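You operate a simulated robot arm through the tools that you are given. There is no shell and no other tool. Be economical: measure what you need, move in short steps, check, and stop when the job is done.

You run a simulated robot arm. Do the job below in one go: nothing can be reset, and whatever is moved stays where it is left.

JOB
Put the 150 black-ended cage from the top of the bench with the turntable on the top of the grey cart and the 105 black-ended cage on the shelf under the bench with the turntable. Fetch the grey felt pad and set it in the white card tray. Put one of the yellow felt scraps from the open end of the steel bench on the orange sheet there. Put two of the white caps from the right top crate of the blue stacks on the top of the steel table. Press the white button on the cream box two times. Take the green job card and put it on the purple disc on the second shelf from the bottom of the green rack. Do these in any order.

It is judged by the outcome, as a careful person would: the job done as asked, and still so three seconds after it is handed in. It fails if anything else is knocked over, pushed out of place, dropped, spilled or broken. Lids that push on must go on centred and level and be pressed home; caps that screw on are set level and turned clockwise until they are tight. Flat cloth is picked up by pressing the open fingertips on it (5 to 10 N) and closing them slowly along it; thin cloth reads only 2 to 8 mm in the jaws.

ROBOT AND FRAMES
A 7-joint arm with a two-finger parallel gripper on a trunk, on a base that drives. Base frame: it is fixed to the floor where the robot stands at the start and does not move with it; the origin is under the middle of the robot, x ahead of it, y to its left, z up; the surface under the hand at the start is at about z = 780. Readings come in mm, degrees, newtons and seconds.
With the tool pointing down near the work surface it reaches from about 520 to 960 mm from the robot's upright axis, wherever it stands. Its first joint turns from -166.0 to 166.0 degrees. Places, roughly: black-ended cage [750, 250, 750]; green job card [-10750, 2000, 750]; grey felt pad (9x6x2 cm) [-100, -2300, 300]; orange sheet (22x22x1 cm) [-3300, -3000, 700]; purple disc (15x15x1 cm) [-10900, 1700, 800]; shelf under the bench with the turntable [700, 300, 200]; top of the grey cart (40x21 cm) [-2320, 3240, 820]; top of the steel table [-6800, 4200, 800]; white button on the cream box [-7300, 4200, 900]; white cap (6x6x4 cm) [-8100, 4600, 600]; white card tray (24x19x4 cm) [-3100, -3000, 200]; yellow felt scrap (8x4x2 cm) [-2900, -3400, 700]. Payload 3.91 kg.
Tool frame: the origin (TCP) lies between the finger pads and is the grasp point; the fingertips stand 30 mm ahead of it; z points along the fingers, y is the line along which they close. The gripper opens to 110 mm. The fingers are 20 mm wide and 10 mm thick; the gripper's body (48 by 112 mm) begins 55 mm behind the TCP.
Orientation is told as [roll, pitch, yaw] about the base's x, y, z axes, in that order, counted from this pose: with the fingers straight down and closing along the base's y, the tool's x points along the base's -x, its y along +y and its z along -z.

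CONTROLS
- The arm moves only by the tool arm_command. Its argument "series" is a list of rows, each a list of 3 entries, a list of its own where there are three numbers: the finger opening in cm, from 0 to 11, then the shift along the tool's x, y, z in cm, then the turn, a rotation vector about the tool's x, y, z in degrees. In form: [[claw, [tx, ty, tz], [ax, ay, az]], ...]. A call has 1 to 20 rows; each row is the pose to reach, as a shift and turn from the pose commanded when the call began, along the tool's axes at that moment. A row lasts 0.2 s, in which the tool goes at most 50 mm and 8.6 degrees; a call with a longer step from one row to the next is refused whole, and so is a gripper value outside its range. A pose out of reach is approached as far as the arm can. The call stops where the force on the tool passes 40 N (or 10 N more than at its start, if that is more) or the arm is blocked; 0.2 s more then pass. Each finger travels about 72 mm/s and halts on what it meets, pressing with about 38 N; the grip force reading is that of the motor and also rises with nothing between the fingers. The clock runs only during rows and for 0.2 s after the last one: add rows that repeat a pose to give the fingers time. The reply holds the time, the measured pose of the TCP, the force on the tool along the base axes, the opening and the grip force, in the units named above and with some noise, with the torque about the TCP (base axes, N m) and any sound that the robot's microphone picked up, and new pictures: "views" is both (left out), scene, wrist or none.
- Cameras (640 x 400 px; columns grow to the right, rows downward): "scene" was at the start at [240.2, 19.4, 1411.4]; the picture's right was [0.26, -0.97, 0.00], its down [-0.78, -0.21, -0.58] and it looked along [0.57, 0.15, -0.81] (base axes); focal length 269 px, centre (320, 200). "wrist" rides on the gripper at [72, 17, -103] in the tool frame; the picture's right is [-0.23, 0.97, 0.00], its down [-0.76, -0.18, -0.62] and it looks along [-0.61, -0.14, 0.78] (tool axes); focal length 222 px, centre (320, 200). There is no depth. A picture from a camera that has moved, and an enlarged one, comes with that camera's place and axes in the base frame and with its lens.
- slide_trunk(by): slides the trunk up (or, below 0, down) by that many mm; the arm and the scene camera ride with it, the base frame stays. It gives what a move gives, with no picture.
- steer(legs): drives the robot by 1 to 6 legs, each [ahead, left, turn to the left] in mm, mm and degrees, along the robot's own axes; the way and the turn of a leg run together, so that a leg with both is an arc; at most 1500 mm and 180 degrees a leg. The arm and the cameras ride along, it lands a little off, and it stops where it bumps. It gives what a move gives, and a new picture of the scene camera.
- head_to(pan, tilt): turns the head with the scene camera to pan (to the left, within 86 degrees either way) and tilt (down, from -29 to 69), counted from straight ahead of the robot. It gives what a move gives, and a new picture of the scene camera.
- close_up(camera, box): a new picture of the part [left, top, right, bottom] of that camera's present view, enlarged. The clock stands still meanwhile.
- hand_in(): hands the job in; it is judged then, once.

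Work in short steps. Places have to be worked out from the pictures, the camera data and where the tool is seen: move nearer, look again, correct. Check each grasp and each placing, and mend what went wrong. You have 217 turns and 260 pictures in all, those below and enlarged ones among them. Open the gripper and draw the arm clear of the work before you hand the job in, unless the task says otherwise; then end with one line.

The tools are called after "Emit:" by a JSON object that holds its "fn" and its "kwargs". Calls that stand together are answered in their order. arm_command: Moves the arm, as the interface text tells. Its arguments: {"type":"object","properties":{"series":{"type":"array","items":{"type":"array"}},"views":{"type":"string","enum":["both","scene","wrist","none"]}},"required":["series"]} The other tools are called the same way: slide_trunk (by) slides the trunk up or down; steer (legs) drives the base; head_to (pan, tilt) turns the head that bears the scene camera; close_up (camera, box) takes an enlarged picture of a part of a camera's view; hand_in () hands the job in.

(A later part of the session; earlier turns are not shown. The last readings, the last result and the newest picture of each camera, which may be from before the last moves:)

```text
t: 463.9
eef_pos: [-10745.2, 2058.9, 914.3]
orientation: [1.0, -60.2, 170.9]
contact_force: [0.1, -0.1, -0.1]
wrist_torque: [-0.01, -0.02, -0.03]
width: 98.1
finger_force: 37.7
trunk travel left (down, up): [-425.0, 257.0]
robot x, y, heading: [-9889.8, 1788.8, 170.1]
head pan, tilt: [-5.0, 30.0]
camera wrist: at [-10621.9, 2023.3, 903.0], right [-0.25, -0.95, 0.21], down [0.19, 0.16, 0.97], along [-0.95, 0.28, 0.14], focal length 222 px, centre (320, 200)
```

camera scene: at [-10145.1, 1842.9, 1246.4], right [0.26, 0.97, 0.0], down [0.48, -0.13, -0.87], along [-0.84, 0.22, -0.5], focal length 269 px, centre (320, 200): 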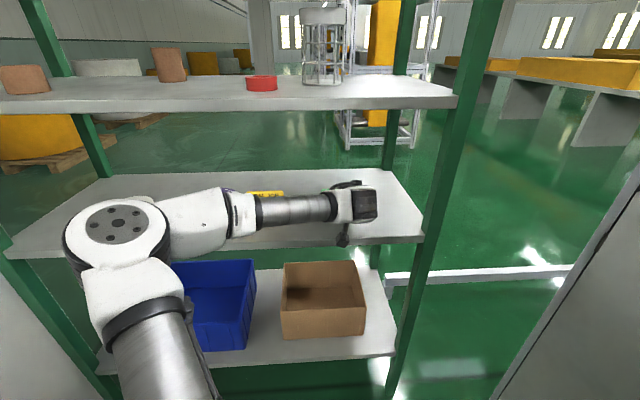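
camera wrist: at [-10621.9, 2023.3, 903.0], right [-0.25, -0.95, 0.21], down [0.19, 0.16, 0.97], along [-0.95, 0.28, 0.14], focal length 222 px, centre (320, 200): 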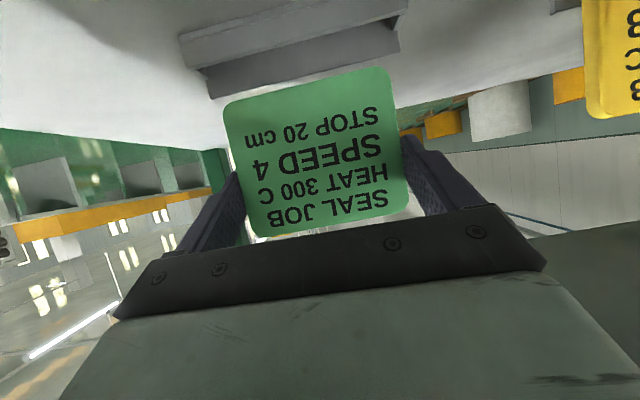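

The card is out of its slot, held nearly vertical. I lift a bit more and draw it out in front of the rack, then move the robot left.

Emit:
{"fn": "arm_command", "kwargs": {"series": [[9.5, [-1.3, 0, -0.75], [0, 0, 0]], [9.5, [-2.6, 0, -1.5], [0, 0, 0]], [9.5, [-0.6, 0, -5], [0, 0, 0]], [9.5, [1.4, 0, -8.5], [0, 0, 0]], [9.5, [3.4, 0, -12], [0, 0, 0]], [9.5, [5.4, 0, -15.4], [0, 0, 0]], [9.5, [7.4, 0, -18.8], [0, 0, 0]], [9.5, [9.4, 0, -22.3], [0, 0, 0]], [9.5, [9.4, 0, -22.3], [0, 0, 0]]], "views": "none"}}

Emit:
{"fn": "steer", "kwargs": {"legs": [[0, 180, 0]]}}

```text
t: 465.9
eef_pos: [-10507.5, 2021.8, 943.4]
orientation: [1.0, -60.2, 170.9]
contact_force: [-0.5, -0.3, -0.3]
wrist_torque: [0.0, -0.01, 0.0]
width: 98.5
finger_force: 37.9
trunk travel left (down, up): [-425.0, 257.0]
robot x, y, heading: [-9892.7, 1793.2, 170.2]
head pan, tilt: [-5.0, 30.0]
```

```text
t: 467.9
eef_pos: [-10539.2, 1847.0, 945.4]
orientation: [1.1, -60.2, 170.7]
contact_force: [-0.4, -0.4, -0.6]
wrist_torque: [0.05, 0.0, 0.01]
width: 98.2
finger_force: 38.0
trunk travel left (down, up): [-425.0, 257.0]
robot x, y, heading: [-9916.1, 1612.8, 170.3]
head pan, tilt: [-5.0, 30.0]
camera scene: at [-10175.8, 1667.1, 1246.4], right [0.26, 0.97, 0.0], down [0.48, -0.13, -0.87], along [-0.84, 0.22, -0.5], focal length 269 px, centre (320, 200)
```

scene: 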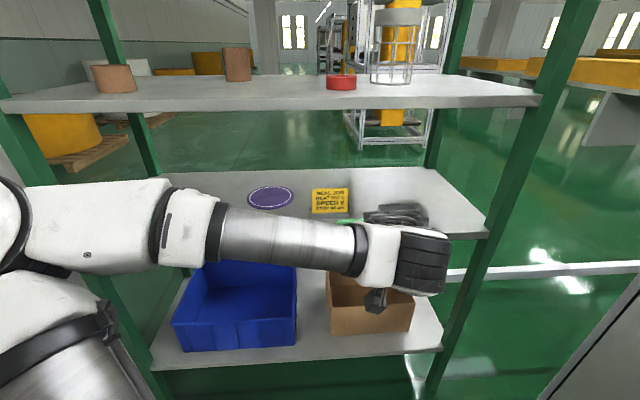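

Disc centre re-measured (-10931,1702,828); third shelf underside ≈1147. I shift the hand left in front of the disc and pitch it to ~75° down.

Emit:
{"fn": "arm_command", "kwargs": {"series": [[9.5, [-0.3, 3.5, 0.5], [0, 7.5, 0]], [9.5, [-0.6, 7, 1], [0, 15, 0]], [9.5, [-0.9, 10.5, 1.5], [0, 22.5, 0]], [9.5, [-1.2, 14, 2], [0, 30, 0]], [9.5, [-1.4, 17.5, 2.4], [0, 37.5, 0]], [9.5, [-1.4, 20.8, 2.4], [0, 45, 0]], [9.5, [-1.4, 20.8, 2.4], [0, 45, 0]]]}}

```text
t: 469.5
eef_pos: [-10597.2, 1644.1, 947.0]
orientation: [0.5, -15.1, 171.4]
contact_force: [0.5, 0.7, 0.0]
wrist_torque: [-0.02, 0.02, -0.02]
width: 98.4
finger_force: 37.9
trunk travel left (down, up): [-425.0, 257.0]
robot x, y, heading: [-9920.0, 1614.9, 170.2]
head pan, tilt: [-5.0, 30.0]
camera scene: at [-10175.8, 1667.1, 1246.4], right [0.26, 0.97, 0.0], down [0.48, -0.13, -0.87], along [-0.84, 0.22, -0.5], focal length 269 px, centre (320, 200)
camera wrist: at [-10502.0, 1614.9, 1027.4], right [-0.36, -0.93, 0.07], down [-0.54, 0.27, 0.8], along [-0.76, 0.25, -0.6], focal length 222 px, centre (320, 200)
```

scene: 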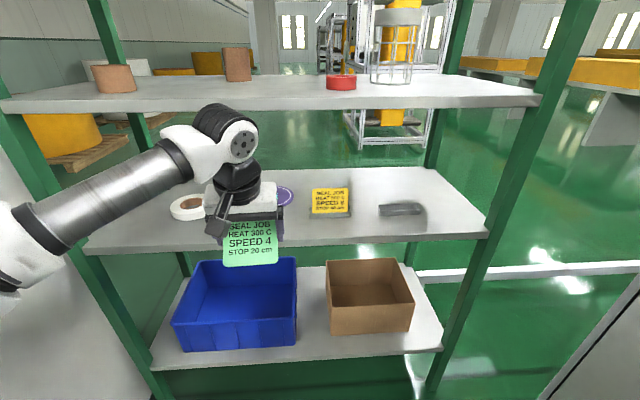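
wrist: 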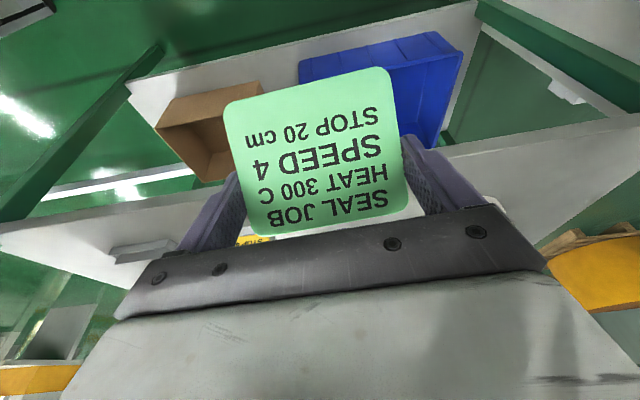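

The wrist top stands ~225 mm above TCP; fits under the third shelf (1147) at TCP ≈ 892. The card's bottom edge is 54 mm below TCP, inclined ~51°. I lower, pitch 8° more, then drive 100 mm in.

Emit:
{"fn": "arm_command", "kwargs": {"series": [[9.5, [0.5, 0, 2], [0, 4, 0]], [9.5, [1, 0, 4], [0, 8, 0]], [9.5, [1.5, 0, 5.3], [0, 8, 0]], [9.5, [1.5, 0, 5.3], [0, 8, 0]]], "views": "none"}}

Emit:
{"fn": "steer", "kwargs": {"legs": [[90, -20, 0]]}}

```text
t: 470.5
eef_pos: [-10594.5, 1644.6, 892.4]
orientation: [0.5, -7.2, 171.5]
contact_force: [-1.2, 1.3, 0.0]
wrist_torque: [0.0, 0.01, -0.03]
width: 98.3
finger_force: 38.4
trunk travel left (down, up): [-425.0, 257.0]
robot x, y, heading: [-9921.9, 1612.9, 170.0]
head pan, tilt: [-5.0, 30.0]
```

```text
t: 471.6
eef_pos: [-10679.7, 1679.6, 892.2]
orientation: [0.5, -7.1, 171.4]
contact_force: [0.6, -0.5, -0.7]
wrist_torque: [0.01, -0.04, 0.02]
width: 98.4
finger_force: 37.8
trunk travel left (down, up): [-425.0, 257.0]
robot x, y, heading: [-10003.9, 1652.0, 170.2]
head pan, tilt: [-5.0, 30.0]
camera scene: at [-10260.9, 1702.0, 1246.3], right [0.26, 0.97, 0.0], down [0.48, -0.13, -0.87], along [-0.84, 0.22, -0.5], focal length 269 px, centre (320, 200)
```

scene: 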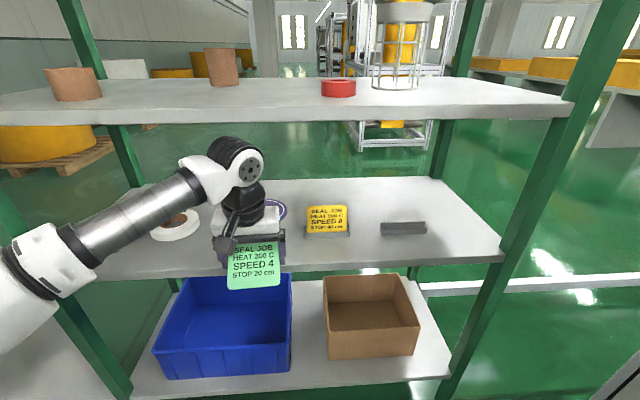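

Wrist passes under the third shelf. Now extend the arm 259 mm inward, 15 mm left.

Emit:
{"fn": "arm_command", "kwargs": {"series": [[9.5, [-4, 0.3, 0.5], [0, 0, 0]], [9.5, [-8, 0.6, 1], [0, 0, 0]], [9.5, [-12, 0.9, 1.5], [0, 0, 0]], [9.5, [-16, 1.1, 2], [0, 0, 0]], [9.5, [-20, 1.3, 2.4], [0, 0, 0]], [9.5, [-23, 1.5, 2.8], [0, 0, 0]], [9.5, [-25.7, 1.5, 3.15], [0, 0, 0]], [9.5, [-25.7, 1.5, 3.15], [0, 0, 0]]]}}

```text
t: 473.4
eef_pos: [-10938.1, 1700.6, 892.2]
orientation: [0.5, -7.2, 171.4]
contact_force: [-0.4, -0.6, -0.3]
wrist_torque: [0.0, -0.01, -0.02]
width: 98.7
finger_force: 38.3
trunk travel left (down, up): [-425.0, 257.0]
robot x, y, heading: [-10006.8, 1649.3, 169.6]
head pan, tilt: [-5.0, 30.0]
camera scene: at [-10260.6, 1702.0, 1246.4], right [0.26, 0.97, 0.0], down [0.48, -0.13, -0.87], along [-0.84, 0.22, -0.5], focal length 269 px, centre (320, 200)
camera wrist: at [-10855.6, 1673.1, 987.1], right [-0.37, -0.93, 0.04], down [-0.64, 0.28, 0.71], along [-0.67, 0.24, -0.7], focal length 222 px, centre (320, 200)
```

scene: 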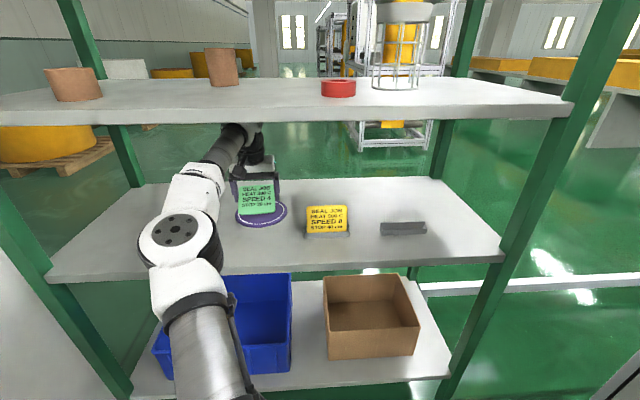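
wrist: 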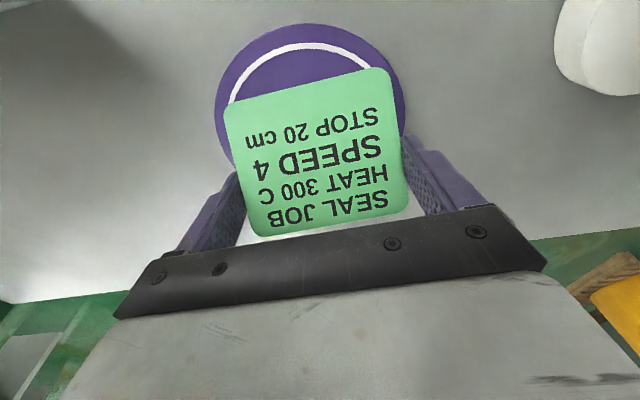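

Card over the disc: bottom edge at z≈846 and 33 mm before its centre. Lower 12 mm, then feel for contact.

Emit:
{"fn": "arm_command", "kwargs": {"series": [[9.5, [0.06, 0, 0.5], [0, 0, 0]], [9.5, [0.12, 0, 1.0], [0, 0, 0]], [9.5, [0.14, 0, 1.2], [0, 0, 0]], [9.5, [0.14, 0, 1.2], [0, 0, 0]]], "views": "wrist"}}

```text
t: 474.4
eef_pos: [-10938.9, 1702.4, 882.2]
orientation: [0.5, -7.2, 171.5]
contact_force: [-0.2, 0.1, 0.4]
wrist_torque: [0.0, -0.02, -0.01]
width: 98.4
finger_force: 38.2
trunk travel left (down, up): [-425.0, 257.0]
robot x, y, heading: [-10005.8, 1649.2, 170.2]
head pan, tilt: [-5.0, 30.0]
camera wrist: at [-10855.6, 1674.1, 974.8], right [-0.37, -0.93, 0.04], down [-0.64, 0.28, 0.71], along [-0.67, 0.24, -0.7], focal length 222 px, centre (320, 200)
```

wrist: 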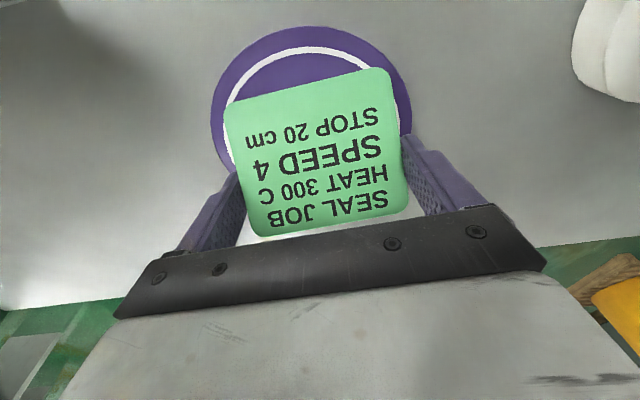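

Emit:
{"fn": "arm_command", "kwargs": {"series": [[9.5, [0.03, 0, 0.25], [0, 0, 0]], [9.5, [0.06, 0, 0.5], [0, 0, 0]], [9.5, [0.08, 0, 0.7], [0, 0, 0]], [9.5, [0.08, 0, 0.7], [0, 0, 0]]], "views": "none"}}

```text
t: 475.4
eef_pos: [-10939.8, 1701.5, 874.4]
orientation: [0.5, -7.3, 171.5]
contact_force: [-0.5, 0.2, 3.4]
wrist_torque: [-0.17, -0.06, -0.02]
width: 98.3
finger_force: 38.2
trunk travel left (down, up): [-425.0, 257.0]
robot x, y, heading: [-10005.9, 1649.1, 170.0]
head pan, tilt: [-5.0, 30.0]
```

Contact (3 N). Release slowly.

Emit:
{"fn": "arm_command", "kwargs": {"series": [[10, [0, 0, 0], [0, 0, 0]], [10.4, [0, 0, 0], [0, 0, 0]], [11, [0, 0, 0], [0, 0, 0]], [11, [0, 0, 0], [0, 0, 0]], [11, [0, 0, 0], [0, 0, 0]]]}}

```text
t: 476.6
eef_pos: [-10939.0, 1703.0, 874.8]
orientation: [0.5, -7.3, 171.5]
contact_force: [-0.2, -0.2, 0.0]
wrist_torque: [0.05, 0.02, 0.0]
width: 109.8
finger_force: 0.0
trunk travel left (down, up): [-425.0, 257.0]
robot x, y, heading: [-10005.3, 1648.8, 170.1]
head pan, tilt: [-5.0, 30.0]
camera scene: at [-10260.6, 1702.0, 1246.5], right [0.26, 0.97, 0.0], down [0.48, -0.13, -0.87], along [-0.84, 0.22, -0.5], focal length 269 px, centre (320, 200)
camera wrist: at [-10855.9, 1674.2, 967.9], right [-0.37, -0.93, 0.04], down [-0.64, 0.28, 0.71], along [-0.67, 0.24, -0.7], focal length 222 px, centre (320, 200)
```

scene: 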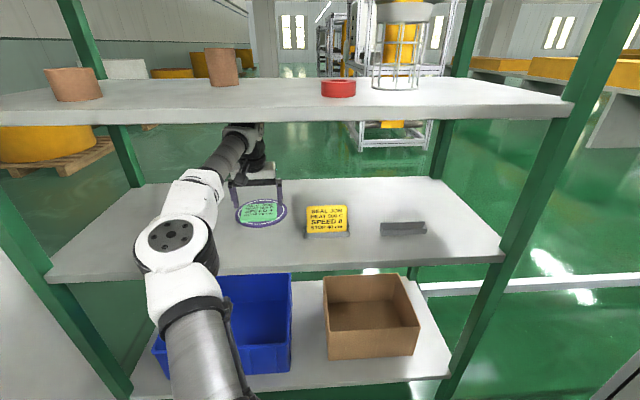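
wrist: 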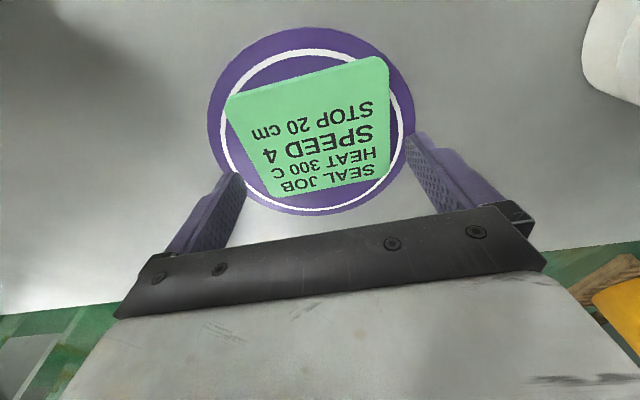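

The card lies flat on the purple disc. Raise 15 mm and withdraw straight out.

Emit:
{"fn": "arm_command", "kwargs": {"series": [[11, [-0.2, 0, -1.6], [0, 0, 0]], [11, [3.5, 0, -2], [0, 0, 0]], [11, [7.5, 0, -2.5], [0, 0, 0]], [11, [11.5, 0, -3], [0, 0, 0]], [11, [15.5, 0, -3.5], [0, 0, 0]], [11, [19.5, 0, -4], [0, 0, 0]], [11, [23.5, 0, -4.5], [0, 0, 0]], [11, [27.5, 0, -5], [0, 0, 0]], [11, [31, 0, -5.4], [0, 0, 0]], [11, [31, 0, -5.4], [0, 0, 0]]], "views": "scene"}}

```text
t: 478.9
eef_pos: [-10628.2, 1653.9, 889.6]
orientation: [0.5, -7.2, 171.5]
contact_force: [0.5, 0.0, 0.2]
wrist_torque: [-0.02, 0.01, -0.01]
width: 110.1
finger_force: 0.0
trunk travel left (down, up): [-425.0, 257.0]
robot x, y, heading: [-10007.1, 1650.5, 169.9]
head pan, tilt: [-5.0, 30.0]
camera scene: at [-10260.6, 1702.0, 1246.5], right [0.26, 0.97, 0.0], down [0.48, -0.13, -0.87], along [-0.84, 0.22, -0.5], focal length 269 px, centre (320, 200)
```

scene: 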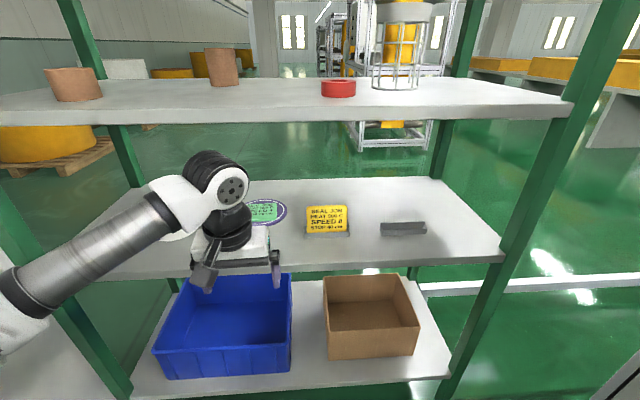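

Card done. Raise the trunk, straighten the hand, and drive back the way I came toward the steel bench.

Emit:
{"fn": "slide_trunk", "kwargs": {"by": 200}}

Emit:
{"fn": "arm_command", "kwargs": {"series": [[8, [2, 0, 0], [0, 3.6, 0]], [8, [4, 0, 0], [0, 7.2, 0]], [8, [4, 0, 0], [0, 7.2, 0]]], "views": "none"}}

Emit:
{"fn": "steer", "kwargs": {"legs": [[-1033, 93, 0], [-1033, 93, 0], [-1033, 93, 0], [-135, 726, 0], [-135, 726, 0], [-135, 726, 0]]}}

```text
t: 481.0
eef_pos: [-10628.4, 1653.7, 1088.9]
orientation: [0.5, -7.2, 171.5]
contact_force: [0.4, 0.0, 0.3]
wrist_torque: [0.01, 0.01, 0.0]
width: 109.9
finger_force: 0.1
trunk travel left (down, up): [-625.0, 57.0]
robot x, y, heading: [-10002.2, 1643.6, 169.9]
head pan, tilt: [-5.0, 30.0]
```

```text
t: 481.8
eef_pos: [-10588.5, 1649.6, 1084.8]
orientation: [0.5, 0.0, 171.5]
contact_force: [0.0, -0.1, -0.9]
wrist_torque: [-0.01, -0.01, 0.0]
width: 80.0
finger_force: 0.1
trunk travel left (down, up): [-625.0, 57.0]
robot x, y, heading: [-10006.6, 1649.8, 169.7]
head pan, tilt: [-5.0, 30.0]
```

```text
t: 514.0
eef_pos: [-7566.1, -1356.4, 1084.2]
orientation: [0.5, 0.0, 171.2]
contact_force: [0.4, -0.4, -0.5]
wrist_torque: [-0.03, 0.02, 0.03]
width: 80.0
finger_force: 0.0
trunk travel left (down, up): [-625.0, 57.0]
robot x, y, heading: [-6979.5, -1363.8, 169.6]
head pan, tilt: [-5.0, 30.0]
camera scene: at [-7236.9, -1306.5, 1446.5], right [0.27, 0.96, 0.0], down [0.48, -0.13, -0.87], along [-0.83, 0.23, -0.5], focal length 269 px, centre (320, 200)
```

scene: 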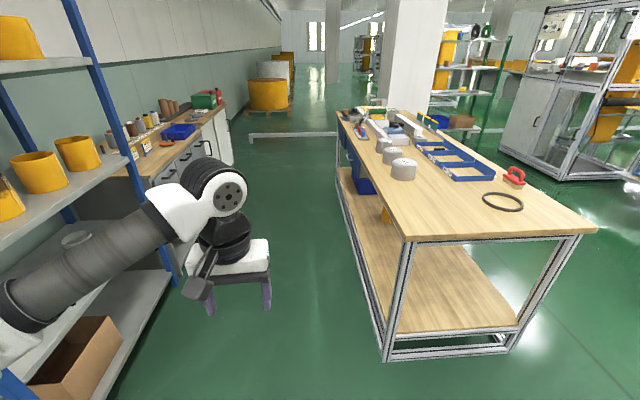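

Emit:
{"fn": "steer", "kwargs": {"legs": [[-988, -112, 0], [-1000, -112, 0], [0, 0, 90]]}}

Emit:
{"fn": "head_to", "kwargs": {"pan": 35, "tilt": 18}}

```text
t: 527.9
eef_pos: [-4952.4, -2044.4, 1084.1]
orientation: [0.5, -0.1, -95.1]
contact_force: [0.0, -0.5, 0.3]
wrist_torque: [-0.03, 0.01, -0.02]
width: 80.1
finger_force: 0.0
trunk travel left (down, up): [-625.0, 57.0]
robot x, y, heading: [-4983.9, -1460.3, -96.6]
head pan, tilt: [-5.0, 30.0]
camera scene: at [-5022.9, -1718.5, 1446.5], right [-0.98, 0.2, 0.0], down [0.1, 0.49, -0.87], along [-0.18, -0.85, -0.5], focal length 269 px, centre (320, 200)
```

scene: 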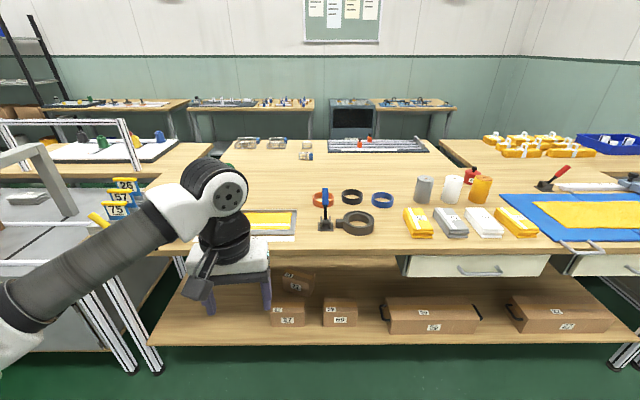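

```text
t: 529.0
eef_pos: [-4951.5, -2046.3, 1085.1]
orientation: [0.5, 0.0, -95.1]
contact_force: [0.4, -0.5, 1.0]
wrist_torque: [-0.05, -0.01, -0.02]
width: 80.0
finger_force: 0.0
trunk travel left (down, up): [-625.0, 57.0]
robot x, y, heading: [-4988.8, -1464.3, -96.6]
head pan, tilt: [35.0, 18.0]
camera scene: at [-4960.5, -1712.1, 1465.7], right [-0.88, -0.47, 0.0], down [-0.15, 0.27, -0.95], along [0.45, -0.84, -0.31], focal length 269 px, centre (320, 200)
```

scene: 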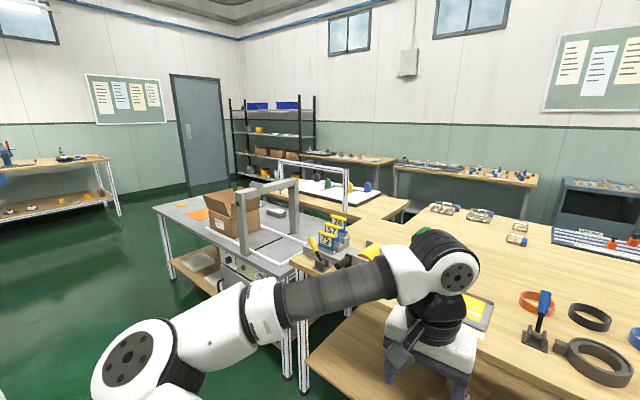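

The steel bench (grey top, cardboard box, orange sheet at its far/east end, tray below) is to the south-east. I turn east and drive between pallet and bench.

Emit:
{"fn": "steer", "kwargs": {"legs": [[0, 0, 85.6], [970, -337, 0]]}}

Emit:
{"fn": "head_to", "kwargs": {"pan": -20, "tilt": 25}}

```text
t: 538.2
eef_pos: [-3498.6, -2014.0, 1084.4]
orientation: [0.5, 0.0, -10.7]
contact_force: [0.5, 0.2, 0.8]
wrist_torque: [-0.02, 0.02, 0.0]
width: 79.9
finger_force: 0.1
trunk travel left (down, up): [-625.0, 57.0]
robot x, y, heading: [-4083.4, -1991.5, -12.1]
head pan, tilt: [35.0, 18.0]
camera scene: at [-3830.1, -1988.9, 1465.7], right [0.39, -0.92, 0.0], down [-0.29, -0.12, -0.95], along [0.88, 0.37, -0.31], focal length 269 px, centre (320, 200)
```

scene: 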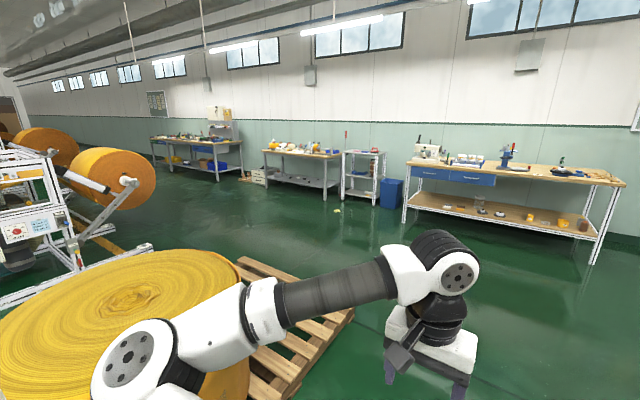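

```text
t: 539.4
eef_pos: [-3499.6, -2013.1, 1084.0]
orientation: [0.5, -0.1, -10.9]
contact_force: [0.3, 0.4, -0.2]
wrist_torque: [0.0, 0.03, 0.04]
width: 79.7
finger_force: 0.0
trunk travel left (down, up): [-625.0, 57.0]
robot x, y, heading: [-4083.0, -1988.3, -12.4]
head pan, tilt: [-20.0, 25.0]
camera scene: at [-3838.5, -2074.0, 1454.4], right [-0.53, -0.85, 0.0], down [-0.36, 0.23, -0.91], along [0.77, -0.48, -0.42], focal length 269 px, centre (320, 200)
```

scene: 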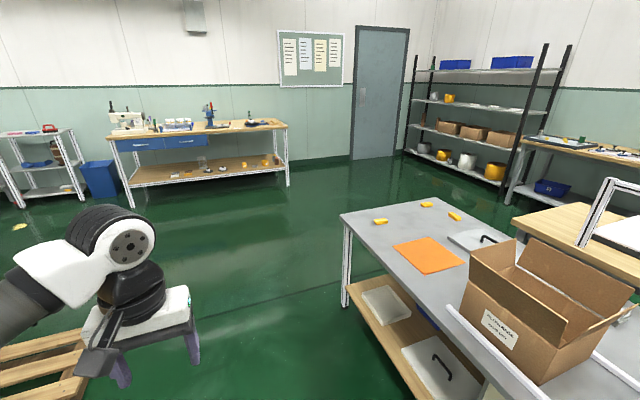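

Clear view: orange sheet, three yellow scraps near the open (east) end, white tray on the shelf below; the pad's bench is along the east wall. I drive to north of the bench end and turn to face it.

Emit:
{"fn": "steer", "kwargs": {"legs": [[1030, -50, 0], [0, 0, -90]]}}

Emit:
{"fn": "head_to", "kwargs": {"pan": 0, "tilt": 45}}

```text
t: 548.5
eef_pos: [-3109.8, -2841.6, 1084.2]
orientation: [0.4, 0.0, -99.5]
contact_force: [-1.1, -0.5, -0.3]
wrist_torque: [0.01, 0.0, 0.05]
width: 80.0
finger_force: 0.1
trunk travel left (down, up): [-625.0, 57.0]
robot x, y, heading: [-3099.4, -2258.9, -101.0]
head pan, tilt: [-20.0, 25.0]
camera scene: at [-3179.0, -2503.5, 1454.4], right [-0.86, 0.52, 0.0], down [0.22, 0.36, -0.91], along [-0.47, -0.78, -0.42], focal length 269 px, centre (320, 200)
```

scene: 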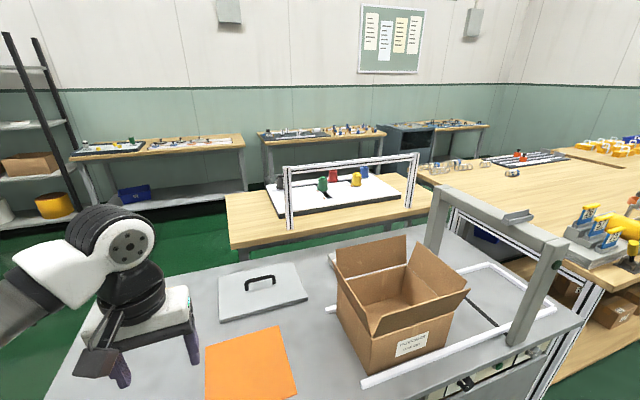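

```text
t: 549.4
eef_pos: [-3110.2, -2842.1, 1084.2]
orientation: [0.4, -0.1, -99.6]
contact_force: [-0.2, 0.6, -0.6]
wrist_torque: [-0.01, -0.03, 0.01]
width: 79.8
finger_force: 0.0
trunk travel left (down, up): [-625.0, 57.0]
robot x, y, heading: [-3097.9, -2255.9, -101.1]
head pan, tilt: [0.0, 45.0]
camera scene: at [-3147.1, -2504.3, 1423.9], right [-0.98, 0.19, 0.0], down [0.14, 0.69, -0.71], along [-0.14, -0.69, -0.71], focal length 269 px, centre (320, 200)
```

scene: 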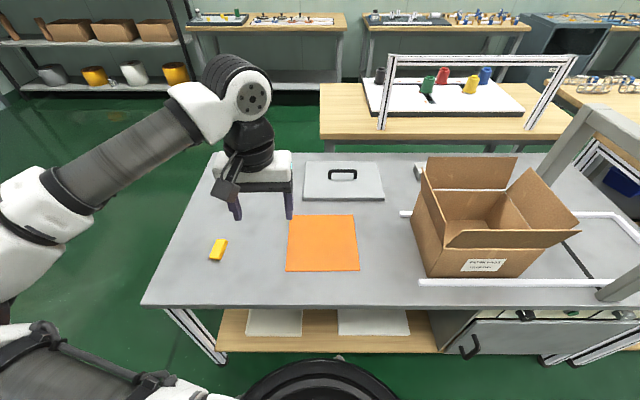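

Bench top z≈705; orange sheet centre (-3251,-3015); nearest scrap ≈ (-2925,-3044). Zoom on the scrap.

Emit:
{"fn": "close_up", "kwargs": {"camera": "scene", "box": [180, 200, 380, 300]}}

Emit:
{"fn": "close_up", "kwargs": {"camera": "wrist", "box": [0, 0, 640, 400]}}

```text
3.20 times, centred on (280, 250) of scene
camera zoom: at [-3147.1, -2504.3, 1423.9], right [-0.98, 0.19, 0.0], down [0.14, 0.69, -0.71], along [-0.14, -0.69, -0.71], focal length 862 px, centre (448, 40)
```

zoom: 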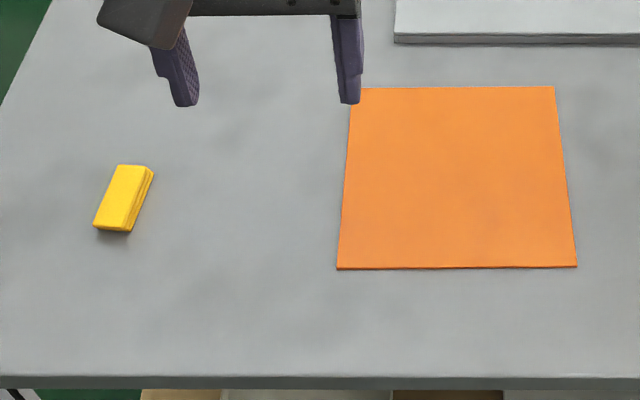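

```text
1.00 times, centred on (320, 200) of wrist (not enlarged: the box is as wide or as high as the picture)
camera zoom: at [-3080.6, -2772.7, 1187.6], right [0.92, -0.38, 0.01], down [-0.31, -0.72, 0.62], along [-0.23, -0.58, -0.78], focal length 222 px, centre (320, 200)
```

zoom: 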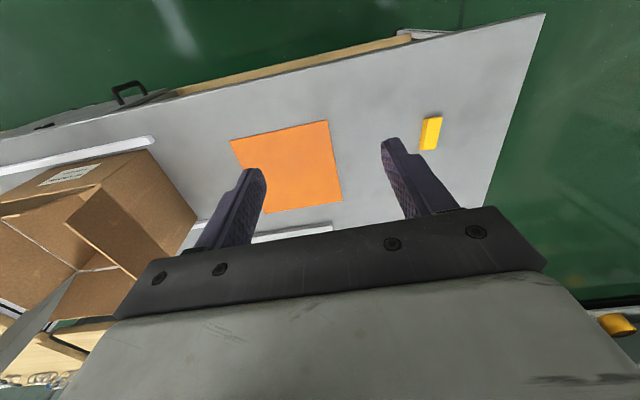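

Scrap centre ≈ (-2928,-3039), axis 74°. Move above it, turn 6°, descend to z≈800.

Emit:
{"fn": "arm_command", "kwargs": {"series": [[8, [-2.8, 3.6, 0], [0, 0, 2]], [8, [-5.6, 7.2, 0], [0, 0, 4]], [8, [-8.4, 10.8, 0], [0, 0, 6]], [8, [-11.2, 14.4, 0], [0, 0, 6]], [8, [-14, 18, 0], [0, 0, 6]], [8, [-16.4, 21.2, 1], [0, 0, 6]], [8, [-16.4, 21.2, 5.5], [0, 0, 6]], [8, [-16.4, 21.2, 10], [0, 0, 6]], [8, [-16.4, 21.2, 14.5], [0, 0, 6]], [8, [-16.4, 21.2, 19], [0, 0, 6]], [8, [-16.4, 21.2, 23.5], [0, 0, 6]], [8, [-16.4, 21.2, 28], [0, 0, 6]], [8, [-16.4, 21.2, 28], [0, 0, 6]]], "views": "wrist"}}

```text
t: 552.2
eef_pos: [-2946.0, -3028.8, 873.1]
orientation: [-0.8, -1.8, -105.3]
contact_force: [-0.3, -0.3, -0.2]
wrist_torque: [-0.02, -0.02, -0.02]
width: 80.2
finger_force: 0.1
out of reach, approached as far as the arm can: row 6, 7, 8, 9, 10, 11, 12, 13
trunk travel left (down, up): [-625.0, 57.0]
robot x, y, heading: [-3098.7, -2255.7, -100.8]
head pan, tilt: [0.0, 45.0]
camera wrist: at [-2906.8, -2959.9, 975.1], right [0.88, -0.48, -0.01], down [-0.36, -0.67, 0.65], along [-0.32, -0.57, -0.76], focal length 222 px, centre (320, 200)
```

wrist: 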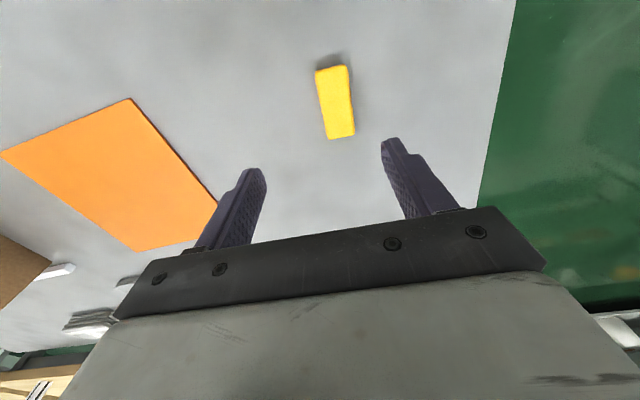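

Out of reach to the left; I raise the hand and drive 260 mm to the left.

Emit:
{"fn": "arm_command", "kwargs": {"series": [[8, [0, 0, -4], [0, 0, 0]], [8, [1, -4, -7], [0, 0, 0]], [8, [2, -8, -10], [0, 0, 0]], [8, [3, -12, -13], [0, 0, 0]], [8, [4, -16, -15], [0, 0, 0]], [8, [4, -20, -15], [0, 0, 0]], [8, [4, -20, -15], [0, 0, 0]]], "views": "none"}}

Emit:
{"fn": "steer", "kwargs": {"legs": [[0, 260, 0]]}}

```text
refused: row 2 steps farther than a row can; nothing moved
```

```text
t: 554.8
eef_pos: [-2690.8, -3078.7, 875.0]
orientation: [-1.0, -1.8, -105.5]
contact_force: [-0.4, 0.1, -0.3]
wrist_torque: [0.01, 0.0, 0.01]
width: 80.2
finger_force: 0.0
trunk travel left (down, up): [-625.0, 57.0]
robot x, y, heading: [-2843.0, -2307.0, -101.1]
head pan, tilt: [0.0, 45.0]
camera scene: at [-2891.8, -2554.2, 1423.8], right [-0.98, 0.19, 0.0], down [0.14, 0.69, -0.71], along [-0.14, -0.69, -0.71], focal length 269 px, centre (320, 200)
```

scene: 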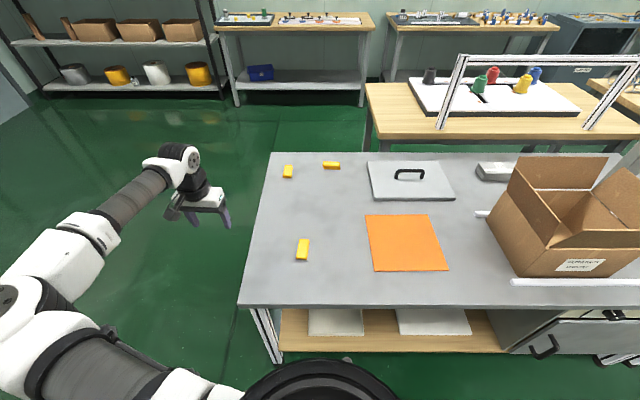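

Emit:
{"fn": "arm_command", "kwargs": {"series": [[8, [-0.5, -4.1, 0], [0, 0.9, 0]], [8, [-0.9, -8.2, 0], [0, 1.8, 0]], [8, [-1.4, -12.3, 0], [0, 1.8, 0]], [8, [-1.8, -16.4, 0], [0, 1.8, 0]], [8, [-2.2, -20.5, 0], [0, 1.8, 0]], [8, [-2.6, -24.3, 1], [0, 1.8, 0]], [8, [-2.6, -24.3, 5], [0, 1.8, 0]], [8, [-2.6, -24.3, 8], [0, 1.8, 0]], [8, [-2.6, -24.3, 8], [0, 1.8, 0]]], "views": "wrist"}}

```text
t: 556.8
eef_pos: [-2934.7, -3040.1, 799.6]
orientation: [-0.7, 0.0, -105.4]
contact_force: [0.2, 0.5, 0.1]
wrist_torque: [0.0, 0.0, 0.01]
width: 79.9
finger_force: 0.0
trunk travel left (down, up): [-625.0, 57.0]
robot x, y, heading: [-2845.5, -2310.9, -101.3]
head pan, tilt: [0.0, 45.0]
camera wrist: at [-2896.1, -2975.7, 901.9], right [0.88, -0.48, -0.01], down [-0.36, -0.69, 0.63], along [-0.31, -0.54, -0.78], focal length 222 px, centre (320, 200)
```

wrist: 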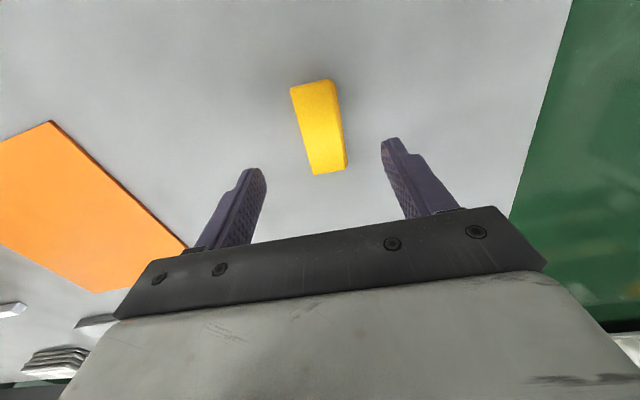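

Aligned. Descend to z≈737 and close on the scrap.

Emit:
{"fn": "arm_command", "kwargs": {"series": [[8, [-0.2, 0, 3], [0, 0, 0]], [8, [-0.2, 0, 5.5], [0, 0, 0]], [8, [-0.2, 0, 6.3], [0, 0, 0]], [8, [-0.2, 0, 6.3], [0, 0, 0]], [6, [-0.2, 0, 6.3], [0, 0, 0]], [5, [-0.2, 0, 6.3], [0, 0, 0]], [4, [-0.2, 0, 6.3], [0, 0, 0]], [3, [-0.2, 0, 6.3], [0, 0, 0]], [3, [-0.2, 0, 6.3], [0, 0, 0]], [3, [-0.2, 0, 6.3], [0, 0, 0]]], "views": "wrist"}}

```text
t: 557.4
eef_pos: [-2935.9, -3043.3, 750.3]
orientation: [-0.6, 0.0, -105.2]
contact_force: [3.0, 11.6, 18.8]
wrist_torque: [0.2, -0.92, 0.49]
width: 80.0
finger_force: 0.1
trunk travel left (down, up): [-625.0, 57.0]
robot x, y, heading: [-2845.4, -2305.8, -101.1]
head pan, tilt: [0.0, 45.0]
stopped in row 3: the force on the tool passed its limit at 45 N (the readings are from after the stop); the commanded pose is now the measured one
camera wrist: at [-2897.9, -2976.9, 853.4], right [0.88, -0.48, -0.01], down [-0.37, -0.69, 0.63], along [-0.3, -0.55, -0.78], focal length 222 px, centre (320, 200)
```

wrist: 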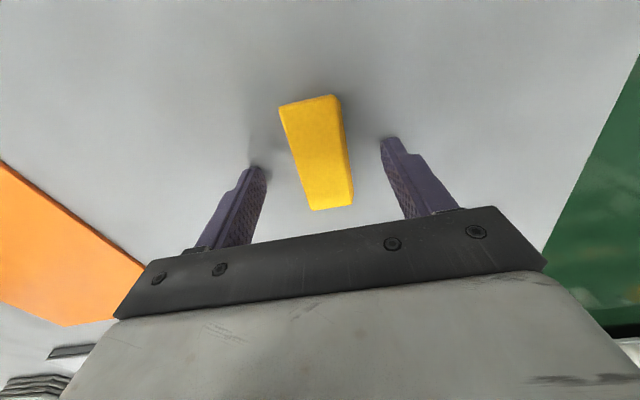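

Tips touched the top at z≈720. Raise 2 mm and close.

Emit:
{"fn": "arm_command", "kwargs": {"series": [[8, [-0.1, 0, -0.25], [0, 0, 0]], [6.5, [-0.1, 0, -0.25], [0, 0, 0]], [5, [-0.1, 0, -0.25], [0, 0, 0]], [4, [-0.1, 0, -0.25], [0, 0, 0]], [3, [-0.1, 0, -0.25], [0, 0, 0]], [3, [-0.1, 0, -0.25], [0, 0, 0]], [3, [-0.1, 0, -0.25], [0, 0, 0]]], "views": "wrist"}}

```text
t: 559.0
eef_pos: [-2937.5, -3044.2, 750.5]
orientation: [-0.6, -0.1, -105.4]
contact_force: [-1.4, -0.5, -0.5]
wrist_torque: [0.01, 0.0, -0.03]
width: 31.0
finger_force: 38.1
trunk travel left (down, up): [-625.0, 57.0]
robot x, y, heading: [-2844.3, -2310.6, -101.1]
head pan, tilt: [0.0, 45.0]
camera wrist: at [-2898.1, -2978.2, 853.2], right [0.88, -0.48, -0.01], down [-0.37, -0.69, 0.63], along [-0.31, -0.55, -0.78], focal length 222 px, centre (320, 200)
```

wrist: 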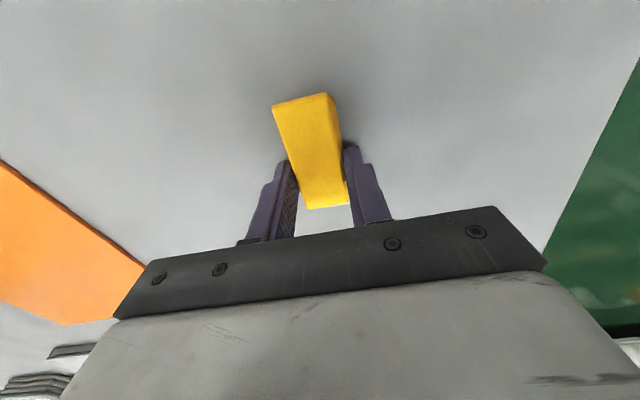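

Scrap gripped. Lift 140 mm and drive 315 mm to the right so the hand is over the orange sheet.

Emit:
{"fn": "arm_command", "kwargs": {"series": [[3, [0, 0, -2], [0, 0, 0]], [3, [0, 0, -6], [0, 0, 0]], [3, [0, 0, -10], [0, 0, 0]], [3, [0, 0, -14], [0, 0, 0]], [3, [0, 0, -14], [0, 0, 0]]], "views": "none"}}

Emit:
{"fn": "steer", "kwargs": {"legs": [[0, -320, 0]]}}

Emit:
{"fn": "close_up", "kwargs": {"camera": "wrist", "box": [0, 0, 640, 400]}}

```text
t: 560.2
eef_pos: [-2933.9, -3043.7, 889.8]
orientation: [-0.6, -0.1, -105.5]
contact_force: [0.6, 0.3, -0.2]
wrist_torque: [0.01, 0.01, 0.0]
width: 31.3
finger_force: 38.0
trunk travel left (down, up): [-625.0, 57.0]
robot x, y, heading: [-2841.7, -2309.2, -101.2]
head pan, tilt: [0.0, 45.0]
```

```text
t: 563.4
eef_pos: [-3254.5, -2982.2, 889.7]
orientation: [-0.6, -0.2, -105.2]
contact_force: [-0.9, -0.6, -0.3]
wrist_torque: [0.0, 0.0, 0.01]
width: 31.3
finger_force: 37.9
trunk travel left (down, up): [-625.0, 57.0]
robot x, y, heading: [-3166.2, -2245.1, -100.8]
head pan, tilt: [0.0, 45.0]
camera scene: at [-3213.3, -2492.0, 1423.8], right [-0.98, 0.19, 0.0], down [0.13, 0.69, -0.71], along [-0.13, -0.69, -0.71], focal length 269 px, centre (320, 200)
```

scene: 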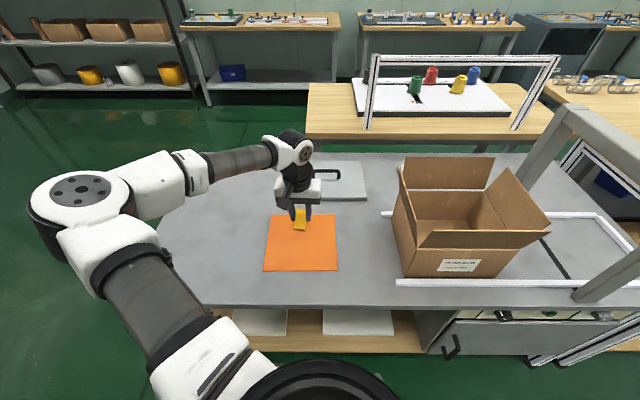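

```text
1.00 times, centred on (320, 200) of wrist (not enlarged: the box is as wide or as high as the picture)
camera zoom: at [-3215.4, -2916.2, 992.4], right [0.88, -0.47, -0.01], down [-0.36, -0.69, 0.63], along [-0.3, -0.55, -0.78], focal length 222 px, centre (320, 200)
```

zoom: 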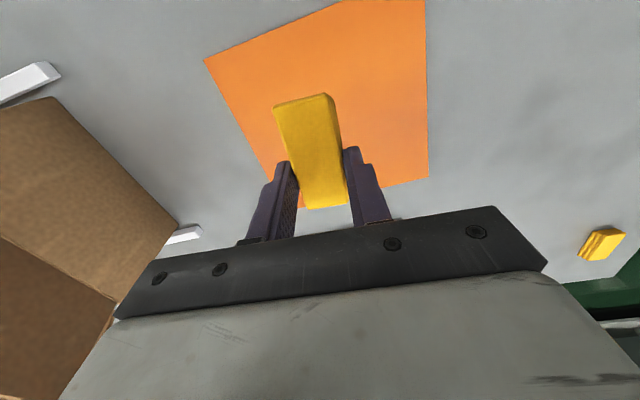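

Emit:
{"fn": "arm_command", "kwargs": {"series": [[3, [-0.5, 0.8, 4], [0, 0, 0]], [3, [-0.5, 0.8, 8], [0, 0, 0]], [3, [-0.5, 0.8, 11.5], [0, 0, 0]], [3, [-0.5, 0.8, 12.5], [0, 0, 0]], [3, [-0.5, 0.8, 13], [0, 0, 0]], [3, [-0.5, 0.8, 13.4], [0, 0, 0]], [3, [-0.5, 0.8, 13.4], [0, 0, 0]]], "views": "none"}}

```text
t: 565.0
eef_pos: [-3249.8, -2988.4, 754.5]
orientation: [-0.7, -0.1, -105.1]
contact_force: [0.4, -0.2, -0.6]
wrist_torque: [-0.02, 0.03, 0.02]
width: 31.2
finger_force: 38.1
trunk travel left (down, up): [-625.0, 57.0]
robot x, y, heading: [-3165.9, -2246.2, -100.8]
head pan, tilt: [0.0, 45.0]
```

Emit:
{"fn": "arm_command", "kwargs": {"series": [[3, [0, 0, 0.2], [0, 0, 0]], [3, [0, 0, 0.2], [0, 0, 0]], [3.6, [0, 0, 0.2], [0, 0, 0]], [4.2, [0, 0, 0.1], [0, 0, 0]], [5.5, [0, 0, 0], [0, 0, 0]], [7, [0, 0, -0.2], [0, 0, 0]], [7, [0, 0, -1], [0, 0, 0]], [7, [0, 0, -4], [0, 0, 0]], [7, [0, 0, -8], [0, 0, 0]], [7, [0, 0, -12], [0, 0, 0]], [7, [0, 0, -16], [0, 0, 0]], [7, [0, 0, -20], [0, 0, 0]], [7, [0, 0, -24], [0, 0, 0]], [7, [0, 0, -28], [0, 0, 0]], [7, [0, 0, -32], [0, 0, 0]], [7, [0, 0, -32], [0, 0, 0]]]}}

```text
t: 568.4
eef_pos: [-3244.9, -2989.3, 1075.1]
orientation: [-0.6, -0.1, -105.2]
contact_force: [-0.9, 1.2, 0.2]
wrist_torque: [0.02, -0.01, 0.01]
width: 69.8
finger_force: 0.0
trunk travel left (down, up): [-625.0, 57.0]
robot x, y, heading: [-3164.7, -2247.5, -100.7]
head pan, tilt: [0.0, 45.0]
camera scene: at [-3213.0, -2492.1, 1423.8], right [-0.98, 0.19, 0.0], down [0.13, 0.69, -0.71], along [-0.13, -0.69, -0.71], focal length 269 px, centre (320, 200)
camera wrist: at [-3206.4, -2923.2, 1178.6], right [0.88, -0.47, -0.01], down [-0.36, -0.69, 0.63], along [-0.3, -0.55, -0.78], focal length 222 px, centre (320, 200)
```

scene: 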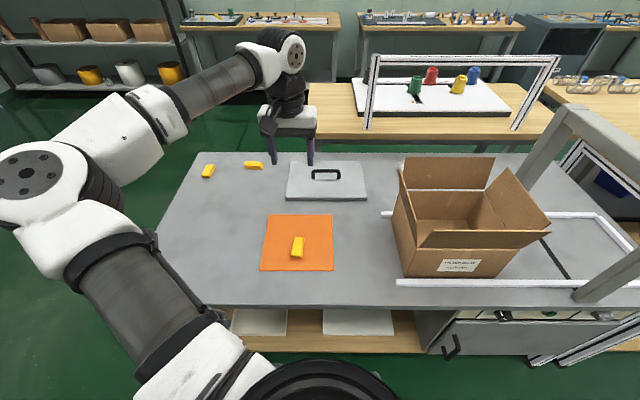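
wrist: 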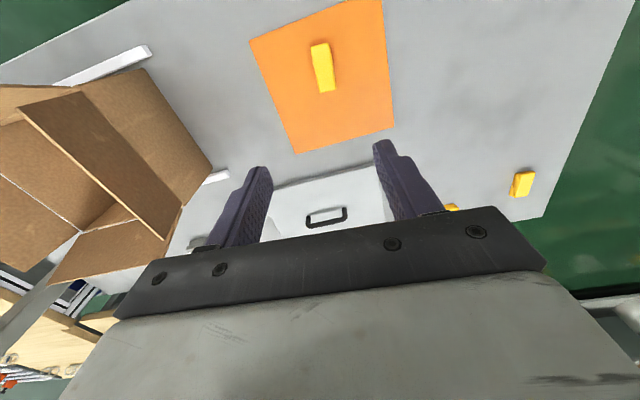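

Yellow scrap lies on the orange sheet. Now to the east wall bench for the grey felt pad.

Emit:
{"fn": "steer", "kwargs": {"legs": [[0, 0, 90], [1000, 60, 0], [900, 80, 0]]}}

Emit:
{"fn": "head_to", "kwargs": {"pan": 0, "tilt": 30}}

```text
t: 581.9
eef_pos: [-528.8, -2556.1, 1075.4]
orientation: [-0.8, -0.1, -15.7]
contact_force: [0.1, 0.0, -0.6]
wrist_torque: [-0.05, 0.02, -0.01]
width: 69.8
finger_force: 0.0
trunk travel left (down, up): [-625.0, 57.0]
robot x, y, heading: [-1273.0, -2467.7, -11.5]
head pan, tilt: [0.0, 45.0]
camera scene: at [-1025.7, -2519.2, 1423.8], right [-0.2, -0.98, 0.0], down [-0.69, 0.14, -0.71], along [0.69, -0.14, -0.71], focal length 269 px, centre (320, 200)
```

scene: 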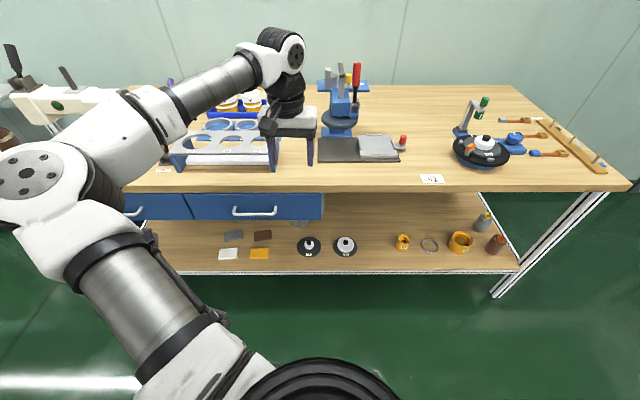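

```text
t: 582.6
eef_pos: [-529.0, -2555.2, 1075.1]
orientation: [-0.8, -0.1, -15.7]
contact_force: [-0.5, 0.2, 0.0]
wrist_torque: [0.01, 0.01, -0.01]
width: 70.0
finger_force: 0.1
trunk travel left (down, up): [-625.0, 57.0]
robot x, y, heading: [-1271.5, -2468.6, -11.2]
head pan, tilt: [0.0, 30.0]
camera scene: at [-1017.1, -2521.0, 1446.4], right [-0.2, -0.98, 0.0], down [-0.49, 0.1, -0.87], along [0.85, -0.17, -0.5], focal length 269 px, centre (320, 200)
```

scene: 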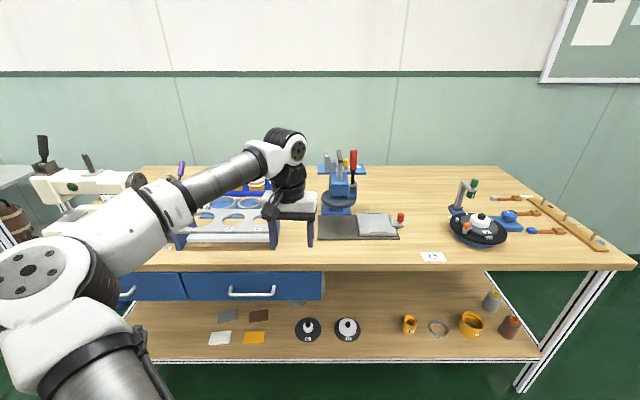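

The grey felt pad is on the lower shelf at ≈(-91,-2248), under drawers (bottom ≈593). I shift left, lower the trunk in front of the bench and look.

Emit:
{"fn": "steer", "kwargs": {"legs": [[-60, 380, 0]]}}

Emit:
{"fn": "slide_trunk", "kwargs": {"by": -400}}

Emit:
{"fn": "head_to", "kwargs": {"pan": 0, "tilt": 30}}

```text
t: 586.2
eef_pos: [-512.2, -2170.2, 1074.8]
orientation: [-0.7, -0.1, -16.0]
contact_force: [0.5, -0.7, -1.1]
wrist_torque: [0.01, 0.0, 0.03]
width: 70.2
finger_force: 0.0
trunk travel left (down, up): [-625.0, 57.0]
robot x, y, heading: [-1251.6, -2075.1, -11.5]
head pan, tilt: [0.0, 30.0]
camera scene: at [-998.6, -2132.4, 1446.5], right [-0.2, -0.98, 0.0], down [-0.49, 0.1, -0.87], along [0.85, -0.18, -0.5], focal length 269 px, centre (320, 200)
```

scene: 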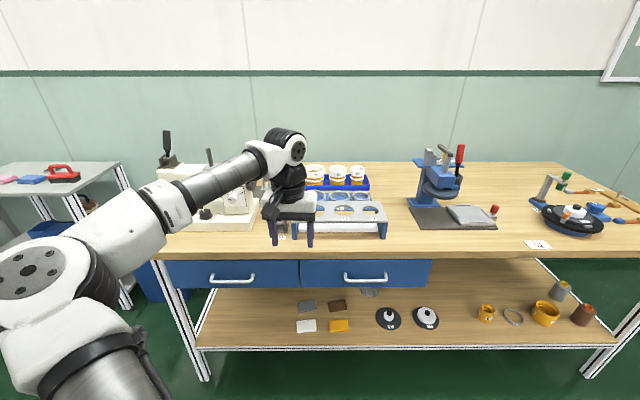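

```text
t: 590.0
eef_pos: [-511.6, -2171.1, 675.8]
orientation: [-0.7, -0.1, -16.0]
contact_force: [0.0, -0.3, 0.1]
wrist_torque: [-0.01, 0.01, 0.03]
width: 69.7
finger_force: 0.1
trunk travel left (down, up): [-225.0, 457.0]
robot x, y, heading: [-1253.6, -2081.9, -11.7]
head pan, tilt: [0.0, 30.0]
```

```text
t: 590.6
eef_pos: [-511.2, -2169.8, 675.5]
orientation: [-0.7, -0.1, -16.0]
contact_force: [0.0, -0.2, 0.3]
wrist_torque: [0.0, -0.02, -0.01]
width: 70.0
finger_force: 0.1
trunk travel left (down, up): [-225.0, 457.0]
robot x, y, heading: [-1251.9, -2082.5, -11.6]
head pan, tilt: [0.0, 30.0]
camera scene: at [-998.6, -2132.7, 1046.5], right [-0.2, -0.98, 0.0], down [-0.49, 0.1, -0.87], along [0.85, -0.18, -0.5], focal length 269 px, centre (320, 200)
```

scene: 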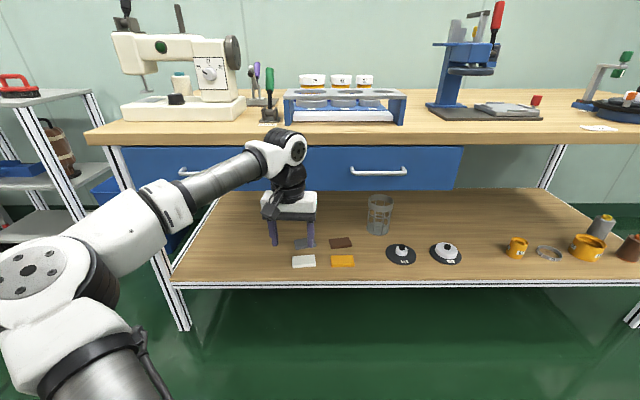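

Shelf ≈ z 320, drawer bottom ≈ 690: a vertical hand fits. Zoom on the pads.

Emit:
{"fn": "close_up", "kwargs": {"camera": "scene", "box": [260, 210, 380, 285]}}

```text
5.33 times, centred on (320, 248) of scene
camera zoom: at [-998.6, -2132.7, 1046.5], right [-0.2, -0.98, 0.0], down [-0.49, 0.1, -0.87], along [0.85, -0.18, -0.5], focal length 1436 px, centre (320, -53)
```

zoom: 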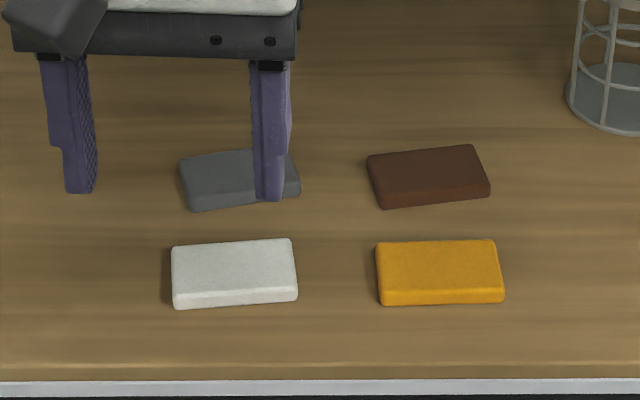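

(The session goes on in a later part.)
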